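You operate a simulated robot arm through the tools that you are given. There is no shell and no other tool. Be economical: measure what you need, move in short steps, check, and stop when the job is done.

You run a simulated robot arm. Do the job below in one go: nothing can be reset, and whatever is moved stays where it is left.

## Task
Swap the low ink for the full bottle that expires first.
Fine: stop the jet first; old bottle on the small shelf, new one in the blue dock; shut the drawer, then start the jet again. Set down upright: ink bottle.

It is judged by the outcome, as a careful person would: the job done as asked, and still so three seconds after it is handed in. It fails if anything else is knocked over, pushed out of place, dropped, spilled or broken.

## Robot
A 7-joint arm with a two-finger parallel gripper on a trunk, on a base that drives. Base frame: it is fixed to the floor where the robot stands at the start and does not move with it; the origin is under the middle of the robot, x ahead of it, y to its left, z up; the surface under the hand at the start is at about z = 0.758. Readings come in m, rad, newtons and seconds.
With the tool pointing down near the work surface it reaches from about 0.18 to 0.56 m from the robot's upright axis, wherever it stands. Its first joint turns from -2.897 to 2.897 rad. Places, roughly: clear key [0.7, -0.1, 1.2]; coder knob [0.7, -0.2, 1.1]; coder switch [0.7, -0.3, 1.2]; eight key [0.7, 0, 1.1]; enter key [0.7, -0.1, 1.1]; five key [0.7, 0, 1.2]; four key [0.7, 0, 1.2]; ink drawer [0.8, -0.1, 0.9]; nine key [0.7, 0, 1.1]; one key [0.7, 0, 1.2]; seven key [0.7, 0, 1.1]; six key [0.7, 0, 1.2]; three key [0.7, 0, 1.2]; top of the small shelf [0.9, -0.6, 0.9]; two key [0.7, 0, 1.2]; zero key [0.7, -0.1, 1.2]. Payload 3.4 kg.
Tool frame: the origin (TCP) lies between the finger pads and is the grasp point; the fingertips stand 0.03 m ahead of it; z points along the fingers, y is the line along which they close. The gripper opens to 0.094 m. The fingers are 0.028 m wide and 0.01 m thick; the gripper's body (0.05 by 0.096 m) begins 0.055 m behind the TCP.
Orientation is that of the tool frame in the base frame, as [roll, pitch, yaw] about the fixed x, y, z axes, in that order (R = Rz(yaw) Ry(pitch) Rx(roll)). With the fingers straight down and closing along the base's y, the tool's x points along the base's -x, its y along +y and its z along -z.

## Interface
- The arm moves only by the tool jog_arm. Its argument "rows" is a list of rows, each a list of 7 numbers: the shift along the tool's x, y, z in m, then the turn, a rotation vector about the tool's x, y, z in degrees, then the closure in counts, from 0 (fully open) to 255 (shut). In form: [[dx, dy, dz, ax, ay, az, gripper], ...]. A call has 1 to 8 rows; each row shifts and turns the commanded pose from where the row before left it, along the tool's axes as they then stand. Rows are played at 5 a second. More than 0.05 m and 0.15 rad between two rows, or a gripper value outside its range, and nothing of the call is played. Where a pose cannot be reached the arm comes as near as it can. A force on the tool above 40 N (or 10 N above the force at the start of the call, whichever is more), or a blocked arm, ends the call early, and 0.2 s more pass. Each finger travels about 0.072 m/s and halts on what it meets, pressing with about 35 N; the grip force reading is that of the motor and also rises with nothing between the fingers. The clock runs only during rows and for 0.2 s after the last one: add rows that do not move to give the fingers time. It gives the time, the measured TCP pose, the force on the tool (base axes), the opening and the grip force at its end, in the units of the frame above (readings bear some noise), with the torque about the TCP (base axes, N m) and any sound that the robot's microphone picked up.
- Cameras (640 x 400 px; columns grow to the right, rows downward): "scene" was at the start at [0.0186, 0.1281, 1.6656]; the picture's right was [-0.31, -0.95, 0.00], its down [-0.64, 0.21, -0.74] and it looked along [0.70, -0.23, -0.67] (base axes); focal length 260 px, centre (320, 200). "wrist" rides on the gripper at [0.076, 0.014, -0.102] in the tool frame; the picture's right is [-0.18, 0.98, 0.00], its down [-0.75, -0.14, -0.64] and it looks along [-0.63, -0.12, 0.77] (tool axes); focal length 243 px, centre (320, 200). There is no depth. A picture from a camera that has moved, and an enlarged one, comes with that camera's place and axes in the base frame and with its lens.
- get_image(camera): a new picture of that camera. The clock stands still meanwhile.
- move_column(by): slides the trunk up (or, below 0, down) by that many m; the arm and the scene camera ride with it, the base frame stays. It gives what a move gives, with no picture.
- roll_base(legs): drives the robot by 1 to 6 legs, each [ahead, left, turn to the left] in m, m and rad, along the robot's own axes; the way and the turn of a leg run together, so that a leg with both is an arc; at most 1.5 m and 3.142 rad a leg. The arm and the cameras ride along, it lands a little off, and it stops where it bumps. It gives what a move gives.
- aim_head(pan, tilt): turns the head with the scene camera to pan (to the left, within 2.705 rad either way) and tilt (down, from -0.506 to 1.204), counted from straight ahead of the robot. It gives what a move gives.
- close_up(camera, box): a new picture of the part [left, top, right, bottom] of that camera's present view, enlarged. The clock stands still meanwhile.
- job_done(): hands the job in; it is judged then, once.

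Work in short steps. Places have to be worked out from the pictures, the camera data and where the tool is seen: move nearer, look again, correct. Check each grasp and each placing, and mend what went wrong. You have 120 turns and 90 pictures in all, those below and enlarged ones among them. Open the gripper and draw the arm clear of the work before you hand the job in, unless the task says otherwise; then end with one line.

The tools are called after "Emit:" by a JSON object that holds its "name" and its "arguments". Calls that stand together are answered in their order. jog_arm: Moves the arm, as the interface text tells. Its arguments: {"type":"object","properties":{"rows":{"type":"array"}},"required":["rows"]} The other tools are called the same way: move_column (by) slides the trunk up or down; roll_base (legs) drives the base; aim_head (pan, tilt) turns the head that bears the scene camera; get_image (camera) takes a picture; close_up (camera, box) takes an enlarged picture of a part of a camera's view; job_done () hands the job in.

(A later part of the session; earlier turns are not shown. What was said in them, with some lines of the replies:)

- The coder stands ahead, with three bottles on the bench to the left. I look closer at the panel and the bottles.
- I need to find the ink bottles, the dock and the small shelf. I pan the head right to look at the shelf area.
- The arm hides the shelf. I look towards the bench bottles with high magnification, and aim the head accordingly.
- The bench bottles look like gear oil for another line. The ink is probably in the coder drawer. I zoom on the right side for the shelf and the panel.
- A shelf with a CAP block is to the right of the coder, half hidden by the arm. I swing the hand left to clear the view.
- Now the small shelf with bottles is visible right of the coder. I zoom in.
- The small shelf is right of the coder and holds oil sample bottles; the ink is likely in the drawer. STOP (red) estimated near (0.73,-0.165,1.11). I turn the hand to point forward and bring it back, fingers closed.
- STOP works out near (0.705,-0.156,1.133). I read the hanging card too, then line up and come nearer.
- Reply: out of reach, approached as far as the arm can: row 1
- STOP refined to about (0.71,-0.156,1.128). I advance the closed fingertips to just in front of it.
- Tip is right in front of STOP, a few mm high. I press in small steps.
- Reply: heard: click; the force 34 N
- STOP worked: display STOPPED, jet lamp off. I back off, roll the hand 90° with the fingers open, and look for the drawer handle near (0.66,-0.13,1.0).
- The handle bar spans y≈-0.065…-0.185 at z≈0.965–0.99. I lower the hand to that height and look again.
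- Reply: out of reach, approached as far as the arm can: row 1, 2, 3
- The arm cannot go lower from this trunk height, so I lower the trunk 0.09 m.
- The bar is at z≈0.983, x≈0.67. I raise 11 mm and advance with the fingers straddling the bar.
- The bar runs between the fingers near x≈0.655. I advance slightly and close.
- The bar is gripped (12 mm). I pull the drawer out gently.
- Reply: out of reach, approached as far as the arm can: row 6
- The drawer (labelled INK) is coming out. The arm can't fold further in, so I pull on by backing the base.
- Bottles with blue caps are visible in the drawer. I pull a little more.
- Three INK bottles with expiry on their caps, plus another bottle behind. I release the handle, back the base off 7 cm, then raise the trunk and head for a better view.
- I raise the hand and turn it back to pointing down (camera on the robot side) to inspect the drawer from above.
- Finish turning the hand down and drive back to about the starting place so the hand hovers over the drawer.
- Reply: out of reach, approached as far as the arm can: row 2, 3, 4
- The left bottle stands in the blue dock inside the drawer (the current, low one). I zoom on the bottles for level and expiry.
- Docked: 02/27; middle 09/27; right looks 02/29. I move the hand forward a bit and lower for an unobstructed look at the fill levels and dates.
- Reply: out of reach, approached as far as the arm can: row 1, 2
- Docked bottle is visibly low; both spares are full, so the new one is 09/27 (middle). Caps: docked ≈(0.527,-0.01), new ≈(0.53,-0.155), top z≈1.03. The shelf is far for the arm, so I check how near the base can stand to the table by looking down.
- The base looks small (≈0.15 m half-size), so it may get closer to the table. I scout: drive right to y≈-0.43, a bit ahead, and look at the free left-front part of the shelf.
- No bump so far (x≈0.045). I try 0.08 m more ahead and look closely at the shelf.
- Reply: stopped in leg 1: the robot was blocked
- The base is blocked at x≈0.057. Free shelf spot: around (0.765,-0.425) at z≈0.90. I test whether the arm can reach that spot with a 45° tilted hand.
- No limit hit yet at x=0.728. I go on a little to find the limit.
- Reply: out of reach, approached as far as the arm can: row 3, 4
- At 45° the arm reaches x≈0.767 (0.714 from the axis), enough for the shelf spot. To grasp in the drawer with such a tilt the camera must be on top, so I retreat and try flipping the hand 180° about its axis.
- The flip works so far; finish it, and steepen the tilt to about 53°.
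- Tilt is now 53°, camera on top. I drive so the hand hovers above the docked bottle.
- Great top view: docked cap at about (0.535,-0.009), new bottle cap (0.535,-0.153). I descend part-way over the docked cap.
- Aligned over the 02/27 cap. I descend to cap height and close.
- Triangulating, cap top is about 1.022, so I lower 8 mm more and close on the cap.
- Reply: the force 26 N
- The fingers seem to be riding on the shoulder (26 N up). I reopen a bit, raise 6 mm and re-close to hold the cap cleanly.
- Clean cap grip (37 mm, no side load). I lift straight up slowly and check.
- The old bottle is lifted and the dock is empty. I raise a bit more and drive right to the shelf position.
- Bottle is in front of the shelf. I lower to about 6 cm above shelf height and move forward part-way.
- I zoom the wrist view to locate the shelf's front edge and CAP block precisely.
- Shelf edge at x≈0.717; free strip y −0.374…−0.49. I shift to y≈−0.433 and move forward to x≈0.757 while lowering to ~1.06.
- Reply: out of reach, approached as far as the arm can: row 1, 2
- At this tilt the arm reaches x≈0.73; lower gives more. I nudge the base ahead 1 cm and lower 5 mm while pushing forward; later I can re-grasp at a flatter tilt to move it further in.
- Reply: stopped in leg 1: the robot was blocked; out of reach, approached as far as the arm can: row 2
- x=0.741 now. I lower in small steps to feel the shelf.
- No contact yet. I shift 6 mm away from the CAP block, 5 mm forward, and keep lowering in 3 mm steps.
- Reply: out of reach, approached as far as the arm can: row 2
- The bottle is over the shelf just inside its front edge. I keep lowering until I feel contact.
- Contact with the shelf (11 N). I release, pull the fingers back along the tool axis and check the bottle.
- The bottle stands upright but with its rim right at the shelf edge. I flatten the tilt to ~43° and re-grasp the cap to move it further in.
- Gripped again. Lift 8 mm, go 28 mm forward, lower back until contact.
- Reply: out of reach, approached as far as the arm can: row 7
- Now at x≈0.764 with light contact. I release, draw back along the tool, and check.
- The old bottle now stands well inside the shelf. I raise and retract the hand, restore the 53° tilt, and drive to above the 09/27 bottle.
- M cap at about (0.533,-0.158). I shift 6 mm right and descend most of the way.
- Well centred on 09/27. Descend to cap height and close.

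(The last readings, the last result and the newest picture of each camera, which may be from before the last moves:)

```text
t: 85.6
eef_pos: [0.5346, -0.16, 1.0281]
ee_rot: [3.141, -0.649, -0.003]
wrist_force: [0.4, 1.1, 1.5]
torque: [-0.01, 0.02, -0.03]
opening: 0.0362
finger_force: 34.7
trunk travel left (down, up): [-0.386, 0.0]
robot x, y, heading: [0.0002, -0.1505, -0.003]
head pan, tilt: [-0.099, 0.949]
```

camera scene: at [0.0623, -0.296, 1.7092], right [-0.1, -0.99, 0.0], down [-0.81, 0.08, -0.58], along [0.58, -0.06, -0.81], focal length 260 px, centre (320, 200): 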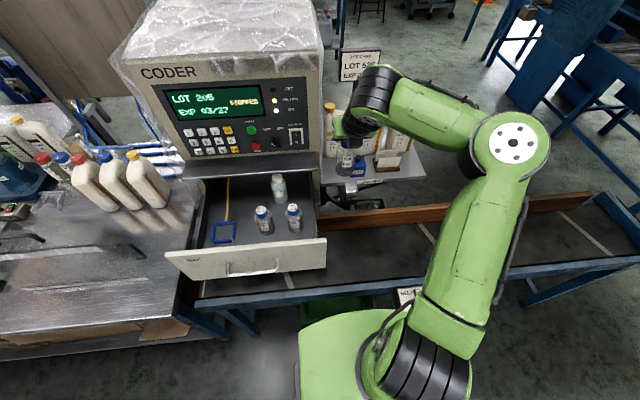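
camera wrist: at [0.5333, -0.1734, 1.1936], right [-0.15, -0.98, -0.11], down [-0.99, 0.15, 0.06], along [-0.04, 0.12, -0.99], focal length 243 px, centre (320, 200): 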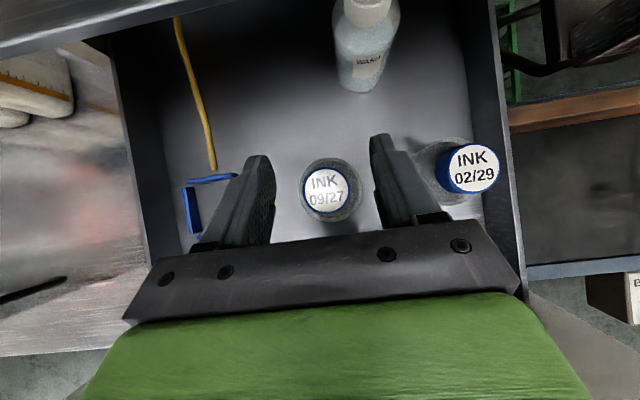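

Gripped (36 mm). I lift 8 cm and move left to above the dock.

Emit:
{"name": "jog_arm", "arguments": {"rows": [[0.012, 0, -0.016, 0, 0, 0, 255], [0.018, 0, -0.024, 0, 0, 0, 255], [0.018, 0, -0.024, 0, 0, 0, 255], [0.001, -0.04, 0, 0, 0, 0, 255], [0, -0.04, 0, 0, 0, 0, 255], [0, -0.04, 0, 0, 0, 0, 255], [0, -0.032, 0, 0, 0, 0, 255], [0, 0, 0, 0, 0, 0, 255]]}}

Emit:
{"name": "get_image", "arguments": {"camera": "wrist"}}

Emit:
{"name": "close_up", "arguments": {"camera": "scene", "box": [270, 110, 470, 260]}}

```text
t: 87.4
eef_pos: [0.5331, -0.0248, 1.1103]
ee_rot: [-3.141, -0.649, -0.004]
wrist_force: [0.0, -0.8, -2.1]
torque: [0.01, -0.02, -0.03]
opening: 0.0362
finger_force: 35.3
out of reach, approached as far as the arm can: row 7
trunk travel left (down, up): [-0.386, 0.0]
robot x, y, heading: [-0.0006, -0.1527, -0.002]
head pan, tilt: [-0.099, 0.949]
```

```text
23 pictures are left
camera wrist: at [0.5334, -0.0391, 1.2372], right [-0.15, -0.98, -0.11], down [-0.99, 0.14, 0.06], along [-0.04, 0.12, -0.99], focal length 243 px, centre (320, 200)
```

wrist: 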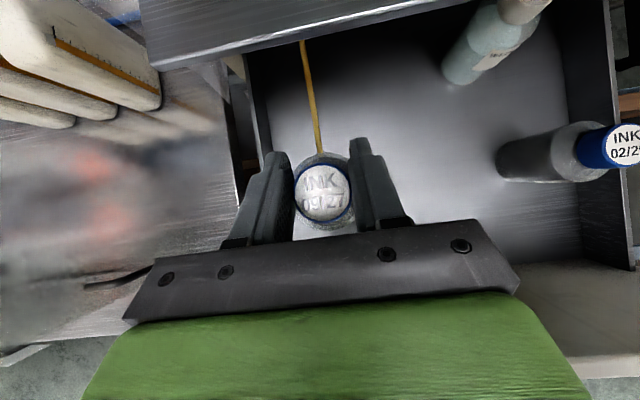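

```text
2.67 times, centred on (370, 185) of scene
camera zoom: at [0.0117, -0.0056, 1.7092], right [-0.1, -0.99, 0.0], down [-0.81, 0.08, -0.58], along [0.58, -0.06, -0.81], focal length 694 px, centre (187, 240)
```

zoom: 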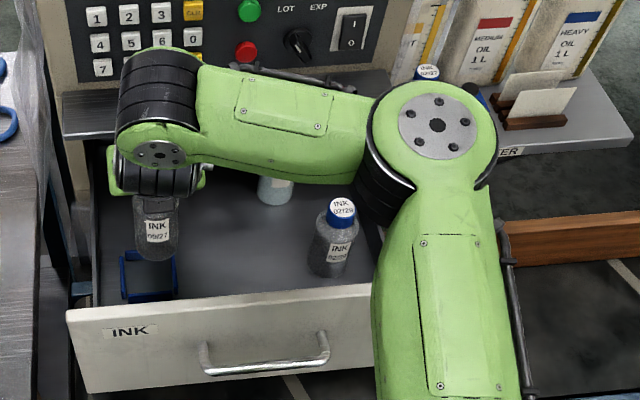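

The arm is at its sideways limit. I bring the hand back right 10 cm, then shift the base left so the arm is in its good posture.

Emit:
{"name": "jog_arm", "arguments": {"rows": [[0, 0.035, 0, 0, 0, 0, 255], [0, 0.035, 0, 0, 0, 0, 255], [0, 0.035, 0, 0, 0, 0, 255], [0, 0, 0, 0, 0, 0, 255]]}}

Emit:
{"name": "roll_base", "arguments": {"legs": [[0, 0.118, 0]]}}

```text
t: 88.4
eef_pos: [0.5331, -0.1287, 1.1106]
ee_rot: [3.14, -0.649, -0.003]
wrist_force: [1.0, 0.4, -1.9]
torque: [0.0, -0.01, -0.01]
opening: 0.0363
finger_force: 35.1
trunk travel left (down, up): [-0.386, 0.0]
robot x, y, heading: [0.0002, -0.1541, -0.005]
head pan, tilt: [-0.099, 0.949]
```

```text
t: 89.6
eef_pos: [0.5325, -0.011, 1.109]
ee_rot: [3.14, -0.649, -0.005]
wrist_force: [0.0, -0.5, -2.7]
torque: [-0.02, 0.03, 0.0]
opening: 0.036
finger_force: 35.1
trunk travel left (down, up): [-0.386, 0.0]
robot x, y, heading: [-0.0001, -0.0306, -0.008]
head pan, tilt: [-0.099, 0.949]
```

Now nearly over the dock at (0.5325,-0.011); L had been held at (0.536,-0.008). I correct and descend to z≈1.05, then check.

Emit:
{"name": "jog_arm", "arguments": {"rows": [[-0.0164, -0.003, 0.0246, 0, 0, 0, 255], [-0.0164, 0, 0.0246, 0, 0, 0, 255], [0, 0, 0, 0, 0, 0, 255]]}}

Emit:
{"name": "close_up", "arguments": {"camera": "wrist", "box": [220, 110, 430, 250]}}

Emit:
{"name": "close_up", "arguments": {"camera": "scene", "box": [300, 150, 400, 250]}}

```text
t: 90.4
eef_pos: [0.5369, -0.0094, 1.0519]
ee_rot: [-3.141, -0.649, -0.006]
wrist_force: [0.3, -0.8, -2.3]
torque: [-0.01, -0.03, 0.01]
opening: 0.0362
finger_force: 34.9
trunk travel left (down, up): [-0.386, 0.0]
robot x, y, heading: [-0.001, -0.031, -0.007]
head pan, tilt: [-0.099, 0.949]
```

```text
2.86 times, centred on (325, 180) of wrist
camera zoom: at [0.5367, -0.0221, 1.1794], right [-0.15, -0.98, -0.11], down [-0.99, 0.15, 0.06], along [-0.04, 0.12, -0.99], focal length 693 px, centre (306, 257)
```

zoom: 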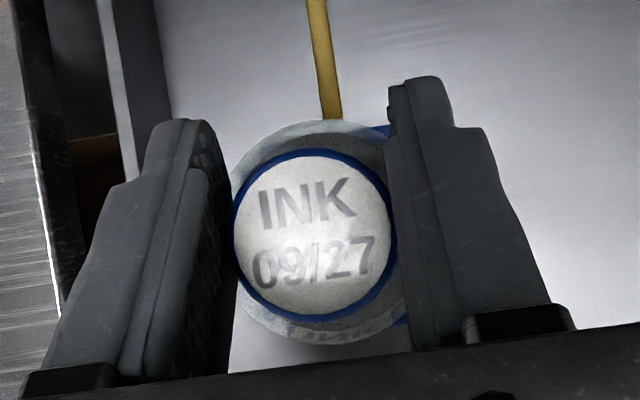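

```text
4.00 times, centred on (350, 200) of scene
camera zoom: at [0.0123, 0.1135, 1.7092], right [-0.1, -0.99, 0.0], down [-0.81, 0.08, -0.58], along [0.58, -0.06, -0.81], focal length 1041 px, centre (200, 200)
```

zoom: 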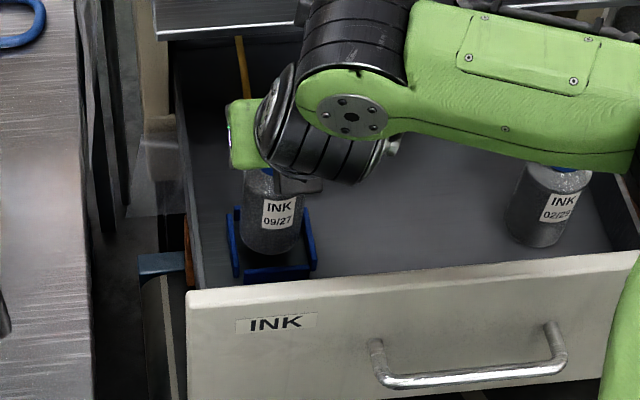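

The bottle hovers centrally over the dock. Lower in 5 mm steps to the dock floor.

Emit:
{"name": "jog_arm", "arguments": {"rows": [[-0.003, -0.0015, 0.004, 0, 0, 0, 255], [-0.003, 0, 0.004, 0, 0, 0, 255], [-0.003, 0, 0.004, 0, 0, 0, 255], [-0.003, 0, 0.004, 0, 0, 0, 255], [-0.0012, 0, 0.0016, 0, 0, 0, 255], [-0.0012, 0, 0.0016, 0, 0, 0, 255], [0, 0, 0, 0, 0, 0, 255]]}}

```text
t: 92.0
eef_pos: [0.5367, -0.0066, 1.0278]
ee_rot: [-3.14, -0.649, -0.006]
wrist_force: [-0.2, 0.4, 2.9]
torque: [-0.09, -0.02, -0.01]
opening: 0.036
finger_force: 35.7
trunk travel left (down, up): [-0.386, 0.0]
robot x, y, heading: [0.0008, -0.0353, -0.005]
head pan, tilt: [-0.099, 0.949]
```

It is seated at the same height the old one was. Release, rise, and check.

Emit:
{"name": "jog_arm", "arguments": {"rows": [[0, 0, 0, 0, 0, 0, 150], [0, 0, 0, 0, 0, 0, 92], [0, 0, 0, 0, 0, 0, 92], [0.012, 0, -0.016, 0, 0, 0, 92], [0.024, 0, -0.032, 0, 0, 0, 92], [0.024, 0, -0.032, 0, 0, 0, 92], [0.024, 0, -0.032, 0, 0, 0, 92], [0.024, 0, -0.032, 0, 0, 0, 92]]}}

Emit:
{"name": "get_image", "arguments": {"camera": "wrist"}}

Emit:
{"name": "close_up", "arguments": {"camera": "scene", "box": [280, 80, 480, 260]}}

```text
t: 93.8
eef_pos: [0.5352, -0.0069, 1.2079]
ee_rot: [3.141, -0.645, -0.005]
wrist_force: [-0.5, -0.2, -0.3]
torque: [-0.02, 0.02, 0.0]
opening: 0.0599
finger_force: 0.1
trunk travel left (down, up): [-0.386, 0.0]
robot x, y, heading: [-0.0013, -0.0346, -0.007]
head pan, tilt: [-0.099, 0.949]
```

```text
19 pictures are left
camera wrist: at [0.5356, -0.021, 1.3352], right [-0.15, -0.98, -0.11], down [-0.99, 0.15, 0.06], along [-0.04, 0.12, -0.99], focal length 243 px, centre (320, 200)
```

wrist: 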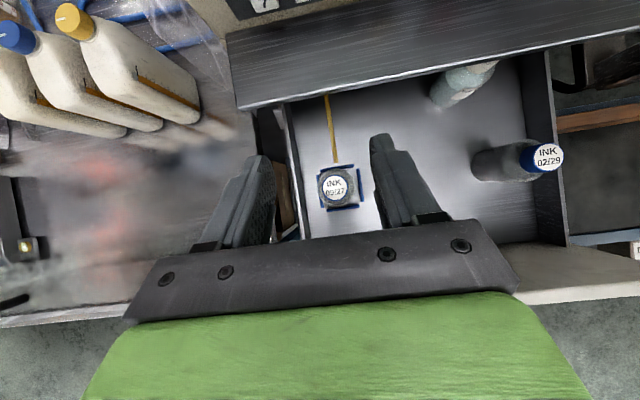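

```text
2.22 times, centred on (380, 170) of scene
camera zoom: at [0.0113, 0.1142, 1.7092], right [-0.1, -0.99, 0.0], down [-0.81, 0.08, -0.58], along [0.58, -0.06, -0.81], focal length 578 px, centre (187, 267)
```

zoom: 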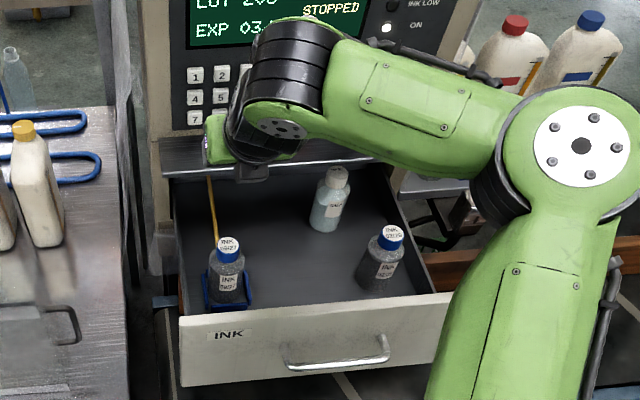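

New 09/27 bottle sits in the dock and the INK LOW lamp seems off. Now I back off, level the hand with closed fingers to push the drawer shut.

Emit:
{"name": "roll_base", "arguments": {"legs": [[-0.3, 0, 0], [0, -0.12, 0]]}}

Emit:
{"name": "jog_arm", "arguments": {"rows": [[0, 0, 0, 0, 7.5, 0, 255], [0, 0, 0, 0, 7.5, 0, 255], [0, 0, 0, 0, 7.5, 0, 255], [0, 0, 0, 0, 7.5, 0, 255], [0, 0, 0, 0, 7.5, 0, 255], [0, 0, 0, 0, 7.5, 0, 255], [0, 0, 0, 0, 7.8, 0, 255]]}}

Emit:
{"name": "move_column", "arguments": {"by": -0.17}}

Emit:
{"name": "get_image", "arguments": {"camera": "scene"}}

```text
t: 96.7
eef_pos: [0.2301, -0.1262, 1.206]
ee_rot: [3.141, -0.648, -0.011]
wrist_force: [-0.6, -0.5, 0.0]
torque: [0.01, -0.01, 0.0]
opening: 0.0601
finger_force: 0.1
trunk travel left (down, up): [-0.386, 0.0]
robot x, y, heading: [-0.305, -0.1463, -0.007]
head pan, tilt: [-0.099, 0.949]
```

```text
t: 98.3
eef_pos: [0.2387, -0.1286, 1.2089]
ee_rot: [0.419, -1.565, 2.714]
wrist_force: [-0.9, 0.5, -0.3]
torque: [-0.01, 0.01, -0.04]
opening: 0.0
finger_force: 33.2
out of reach, approached as far as the arm can: row 4, 5
trunk travel left (down, up): [-0.386, 0.0]
robot x, y, heading: [-0.3085, -0.1495, -0.01]
head pan, tilt: [-0.099, 0.949]
```

```text
t: 100.2
eef_pos: [0.2389, -0.1323, 1.0379]
ee_rot: [-0.837, -1.57, -2.314]
wrist_force: [-0.2, 0.0, 0.3]
torque: [-0.02, -0.04, 0.01]
opening: 0.0
finger_force: 32.7
trunk travel left (down, up): [-0.216, 0.17]
robot x, y, heading: [-0.3016, -0.1483, -0.009]
head pan, tilt: [-0.099, 0.949]
```

```text
17 pictures are left
camera scene: at [-0.2937, -0.0024, 1.5394], right [-0.11, -0.99, 0.0], down [-0.81, 0.09, -0.58], along [0.58, -0.06, -0.81], focal length 260 px, centre (320, 200)
```

scene: 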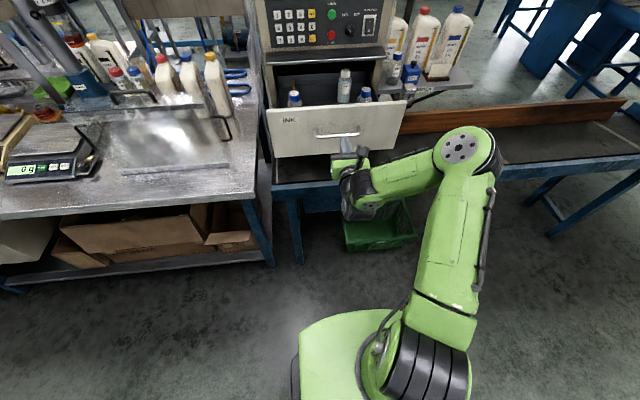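

The closed fingers face the panel above the handle. I lower 1 cm and push the drawer by driving ahead.

Emit:
{"name": "move_column", "arguments": {"by": -0.01}}

Emit:
{"name": "roll_base", "arguments": {"legs": [[0.15, 0, 0]]}}

Emit:
{"name": "close_up", "arguments": {"camera": "scene", "box": [220, 60, 460, 260]}}

```text
t: 100.8
eef_pos: [0.2411, -0.133, 1.0278]
ee_rot: [-0.722, -1.57, -2.432]
wrist_force: [0.0, 0.6, -0.2]
torque: [-0.04, -0.02, -0.02]
opening: 0.0
finger_force: 33.2
trunk travel left (down, up): [-0.206, 0.18]
robot x, y, heading: [-0.3063, -0.1476, -0.009]
head pan, tilt: [-0.099, 0.949]
```

```text
t: 102.2
eef_pos: [0.3909, -0.1349, 1.0269]
ee_rot: [2.871, -1.57, 0.26]
wrist_force: [-0.4, 0.5, -0.5]
torque: [0.0, -0.01, -0.01]
opening: 0.0
finger_force: 33.5
trunk travel left (down, up): [-0.206, 0.18]
robot x, y, heading: [-0.1569, -0.1514, -0.006]
head pan, tilt: [-0.099, 0.949]
```

```text
2.00 times, centred on (340, 160) of scene
camera zoom: at [-0.1423, -0.0038, 1.5296], right [-0.11, -0.99, 0.0], down [-0.81, 0.09, -0.58], along [0.58, -0.06, -0.81], focal length 521 px, centre (280, 280)
```

zoom: 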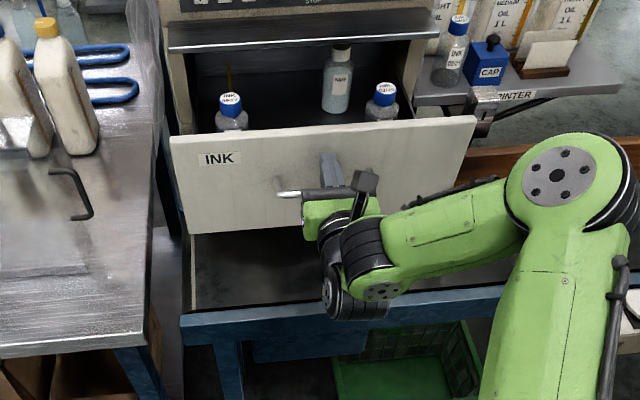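

Contact is good, bottles stand steady. I keep pushing by another 0.17 m in two legs.

Emit:
{"name": "roll_base", "arguments": {"legs": [[0.085, 0, 0], [0.085, 0, 0]]}}

Emit:
{"name": "close_up", "arguments": {"camera": "scene", "box": [220, 60, 460, 260]}}

```text
t: 103.9
eef_pos: [0.5587, -0.1333, 1.027]
ee_rot: [2.846, -1.568, 0.287]
wrist_force: [0.6, -0.1, 0.1]
torque: [0.01, -0.02, 0.02]
opening: 0.0
finger_force: 32.8
trunk travel left (down, up): [-0.206, 0.18]
robot x, y, heading: [0.0141, -0.1534, -0.006]
head pan, tilt: [-0.099, 0.949]
```

```text
2.00 times, centred on (340, 160) of scene
camera zoom: at [0.026, -0.0053, 1.5296], right [-0.11, -0.99, 0.0], down [-0.81, 0.09, -0.58], along [0.58, -0.06, -0.81], focal length 521 px, centre (280, 280)
```

zoom: 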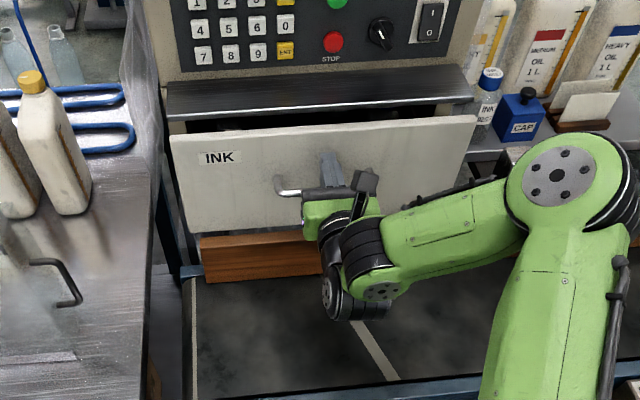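

About 0.1 m remains. I push on with the arm, force-limited.

Emit:
{"name": "jog_arm", "arguments": {"rows": [[0, 0, 0.02, 0, 0, 0, 255], [0, 0, 0.02, 0, 0, 0, 255], [0, 0, 0.02, 0, 0, 0, 255], [0, 0, 0.02, 0, 0, 0, 255], [0, 0, 0.015, 0, 0, 0, 255], [0, 0, 0.01, 0, 0, 0, 255], [0, 0, 0.008, 0, 0, 0, 255]]}}

Emit:
{"name": "close_up", "arguments": {"camera": "scene", "box": [220, 60, 460, 260]}}

```text
t: 105.5
eef_pos: [0.6682, -0.1339, 1.0292]
ee_rot: [-1.076, -1.57, -2.071]
wrist_force: [-14.1, -1.2, -2.7]
torque: [0.05, 0.02, 0.03]
opening: 0.0
finger_force: 33.0
out of reach, approached as far as the arm can: row 2
trunk travel left (down, up): [-0.206, 0.18]
robot x, y, heading: [0.0122, -0.1524, -0.006]
head pan, tilt: [-0.099, 0.949]
```

```text
2.00 times, centred on (340, 160) of scene
camera zoom: at [0.0209, -0.0055, 1.5296], right [-0.11, -0.99, 0.0], down [-0.81, 0.09, -0.58], along [0.58, -0.06, -0.81], focal length 521 px, centre (280, 280)
```

zoom: 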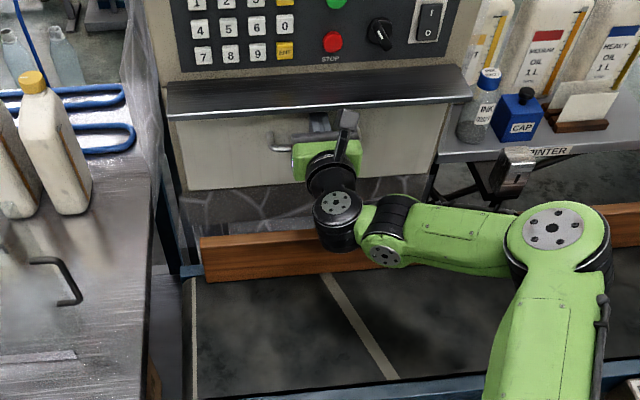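

The panel looks home (14 N). I press a few mm more to be sure.

Emit:
{"name": "jog_arm", "arguments": {"rows": [[0, 0, 0.006, 0, 0, 0, 255], [0, 0, 0.004, 0, 0, 0, 255]]}}

```text
t: 105.9
eef_pos: [0.669, -0.1341, 1.0289]
ee_rot: [-2.989, -1.567, -0.159]
wrist_force: [-29.2, -4.8, 4.2]
torque: [0.05, -0.49, -0.11]
opening: 0.0001
finger_force: 33.0
trunk travel left (down, up): [-0.206, 0.18]
robot x, y, heading: [0.0107, -0.1532, -0.009]
head pan, tilt: [-0.099, 0.949]
stopped in row 2: the force on the tool passed its limit at 47 N (the readings are from after the stop); the commanded pose is now the measured one
```

The drawer is fully shut. I back off, raise the trunk and line up with START at about (0.713,-0.157,1.19).

Emit:
{"name": "jog_arm", "arguments": {"rows": [[0, 0, -0.03, 0, 0, 0, 255], [0, 0, -0.04, 0, 0, 0, 255], [0, 0.012, -0.04, 0, 0, 0, 255], [0, 0.012, 0, 0, 0, 0, 255]]}}

Emit:
{"name": "move_column", "arguments": {"by": 0.162}}

Emit:
{"name": "jog_arm", "arguments": {"rows": [[0, 0, 0.03, 0, 0, 0, 255], [0, 0, 0.03, 0, 0, 0, 255], [0, 0, 0.03, 0, 0, 0, 255], [0, 0, 0, 0, 0, 0, 255]]}}

Emit:
{"name": "get_image", "arguments": {"camera": "wrist"}}

Emit:
{"name": "close_up", "arguments": {"camera": "scene", "box": [240, 60, 460, 240]}}

```text
t: 106.9
eef_pos: [0.5677, -0.1587, 1.0249]
ee_rot: [2.854, -1.562, 0.282]
wrist_force: [-0.2, -0.4, 0.3]
torque: [0.03, -0.01, 0.02]
opening: 0.0003
finger_force: 33.0
out of reach, approached as far as the arm can: row 3
trunk travel left (down, up): [-0.206, 0.18]
robot x, y, heading: [0.013, -0.1489, -0.01]
head pan, tilt: [-0.099, 0.949]
```

```text
t: 108.8
eef_pos: [0.5672, -0.157, 1.1883]
ee_rot: [2.878, -1.562, 0.256]
wrist_force: [0.5, 0.4, -1.2]
torque: [0.03, 0.01, -0.02]
opening: 0.0001
finger_force: 33.3
trunk travel left (down, up): [-0.368, 0.018]
robot x, y, heading: [0.0153, -0.1483, -0.009]
head pan, tilt: [-0.099, 0.949]
```

```text
t: 109.8
eef_pos: [0.6573, -0.1569, 1.1867]
ee_rot: [2.955, -1.564, 0.18]
wrist_force: [-0.5, -0.6, 0.5]
torque: [0.0, 0.04, -0.04]
opening: 0.0
finger_force: 33.0
trunk travel left (down, up): [-0.368, 0.018]
robot x, y, heading: [0.0123, -0.1493, -0.001]
head pan, tilt: [-0.099, 0.949]
```

```text
13 pictures are left
camera wrist: at [0.5574, -0.1703, 1.2633], right [-0.01, -0.98, -0.18], down [-0.65, 0.14, -0.75], along [0.76, 0.11, -0.64], focal length 243 px, centre (320, 200)
```

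wrist: 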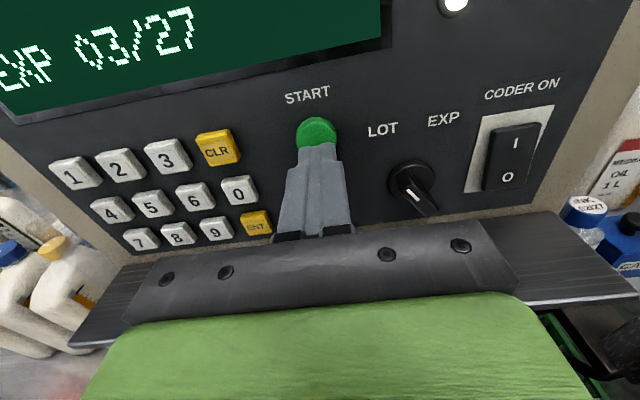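

```text
2.22 times, centred on (350, 150) of scene
camera zoom: at [0.0229, -0.0055, 1.6919], right [-0.11, -0.99, 0.0], down [-0.81, 0.09, -0.58], along [0.58, -0.06, -0.81], focal length 578 px, centre (253, 311)
```

zoom: 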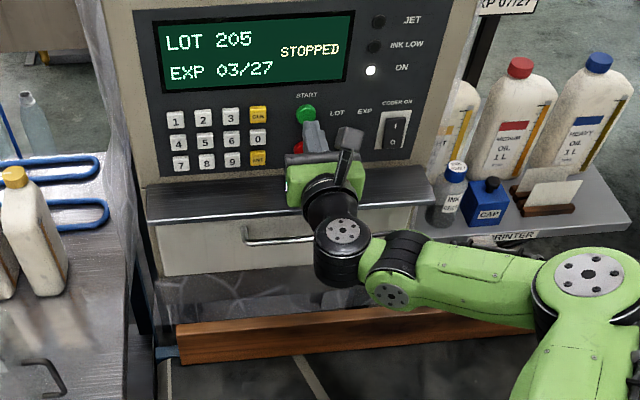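

INK LOW is off; the tip is in front of START, 4 mm low. I press START in small steps.

Emit:
{"name": "jog_arm", "arguments": {"rows": [[0.004, 0, 0.012, 0, 0, 0, 255], [0, 0, 0.008, 0, 0, 0, 255], [0, 0, 0.006, 0, 0, 0, 255], [0, 0, 0.005, 0, 0, 0, 255]]}}

Emit:
{"name": "close_up", "arguments": {"camera": "scene", "box": [280, 60, 420, 160]}}

```text
t: 110.8
eef_pos: [0.6847, -0.1563, 1.1916]
ee_rot: [2.71, -1.562, 0.43]
wrist_force: [-32.5, -0.9, -10.2]
torque: [0.14, 0.29, 0.02]
opening: 0.0
finger_force: 33.4
trunk travel left (down, up): [-0.368, 0.018]
robot x, y, heading: [0.0122, -0.1523, -0.008]
head pan, tilt: [-0.099, 0.949]
heard: click
```

```text
4.00 times, centred on (350, 110) of scene
camera zoom: at [0.0157, -0.0057, 1.6919], right [-0.11, -0.99, 0.0], down [-0.81, 0.09, -0.59], along [0.58, -0.06, -0.81], focal length 1041 px, centre (200, 560)
```

zoom: 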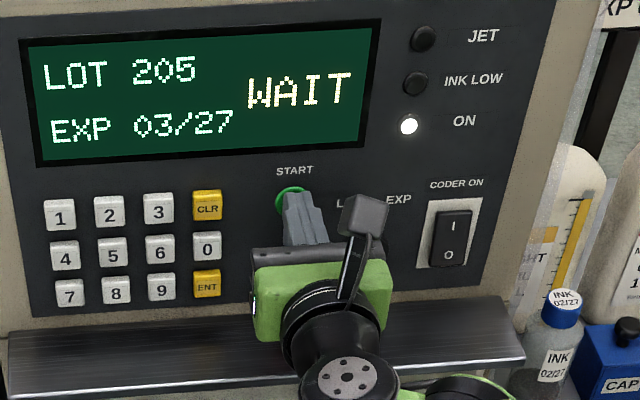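

The display shows WAIT. I back off and let some time pass, opening the gripper.

Emit:
{"name": "jog_arm", "arguments": {"rows": [[0, 0, -0.03, 0, 0, 0, 255], [0, 0, -0.04, 0, 0, 0, 255], [0, 0, -0.04, 0, 0, 0, 0], [0, 0, 0, 0, 0, 0, 0], [0, 0, 0, 0, 0, 0, 0], [0, 0, 0, 0, 0, 0, 0], [0, 0, 0, 0, 0, 0, 0], [0, 0, 0, 0, 0, 0, 0]]}}

Emit:
{"name": "roll_base", "arguments": {"legs": [[-0.15, 0, 0]]}}

Emit:
{"name": "get_image", "arguments": {"camera": "scene"}}

```text
t: 112.6
eef_pos: [0.5781, -0.1574, 1.193]
ee_rot: [2.886, -1.563, 0.249]
wrist_force: [0.9, 0.5, -0.1]
torque: [-0.02, -0.01, -0.02]
opening: 0.094
finger_force: 0.1
trunk travel left (down, up): [-0.368, 0.018]
robot x, y, heading: [0.007, -0.1528, -0.004]
head pan, tilt: [-0.099, 0.949]
```

```text
t: 114.0
eef_pos: [0.4278, -0.1563, 1.1936]
ee_rot: [2.854, -1.564, 0.28]
wrist_force: [-0.7, 0.0, -0.4]
torque: [0.0, 0.02, 0.0]
opening: 0.094
finger_force: 0.2
trunk travel left (down, up): [-0.368, 0.018]
robot x, y, heading: [-0.1371, -0.1505, -0.009]
head pan, tilt: [-0.099, 0.949]
```

```text
10 pictures are left
camera scene: at [-0.1271, -0.0043, 1.6919], right [-0.11, -0.99, 0.0], down [-0.81, 0.09, -0.58], along [0.58, -0.06, -0.81], focal length 260 px, centre (320, 200)
```

scene: 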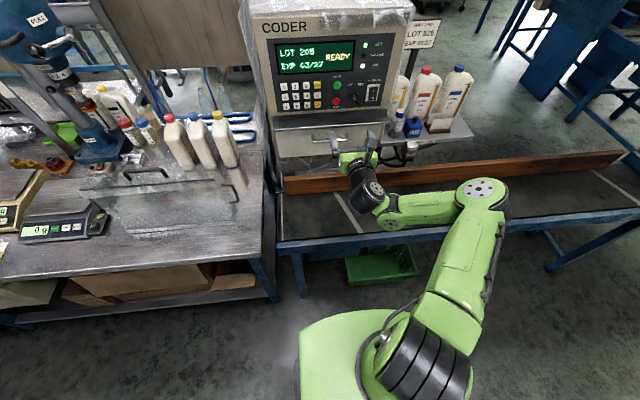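

It shows READY. I check the lamps, the drawer and the shelf closely.

Emit:
{"name": "close_up", "arguments": {"camera": "scene", "box": [250, 20, 480, 170]}}

```text
2.67 times, centred on (365, 95) of scene
camera zoom: at [-0.1271, -0.0043, 1.6919], right [-0.11, -0.99, 0.0], down [-0.81, 0.09, -0.58], along [0.58, -0.06, -0.81], focal length 694 px, centre (200, 480)
```

zoom: 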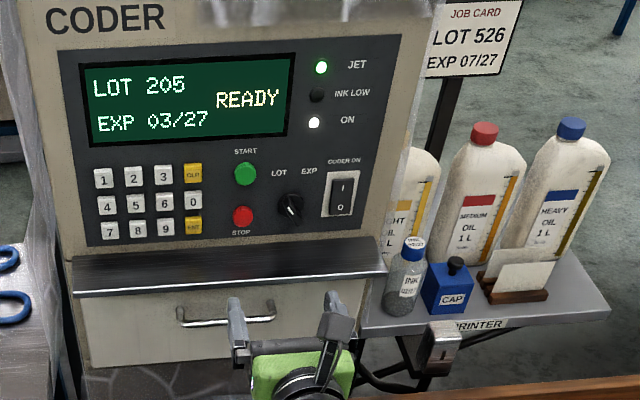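

Jet lamp green, INK LOW off, READY, drawer shut, and the old bottle upright on the shelf. The hand is clear and open, so I hand in.

Emit:
{"name": "job_done", "arguments": {}}

```text
The job is handed in.
```

The low 02/27 ink bottle is upright on the small shelf and the full 09/27 bottle is in the blue dock; the drawer is shut and the jet is running again (READY, INK LOW off).
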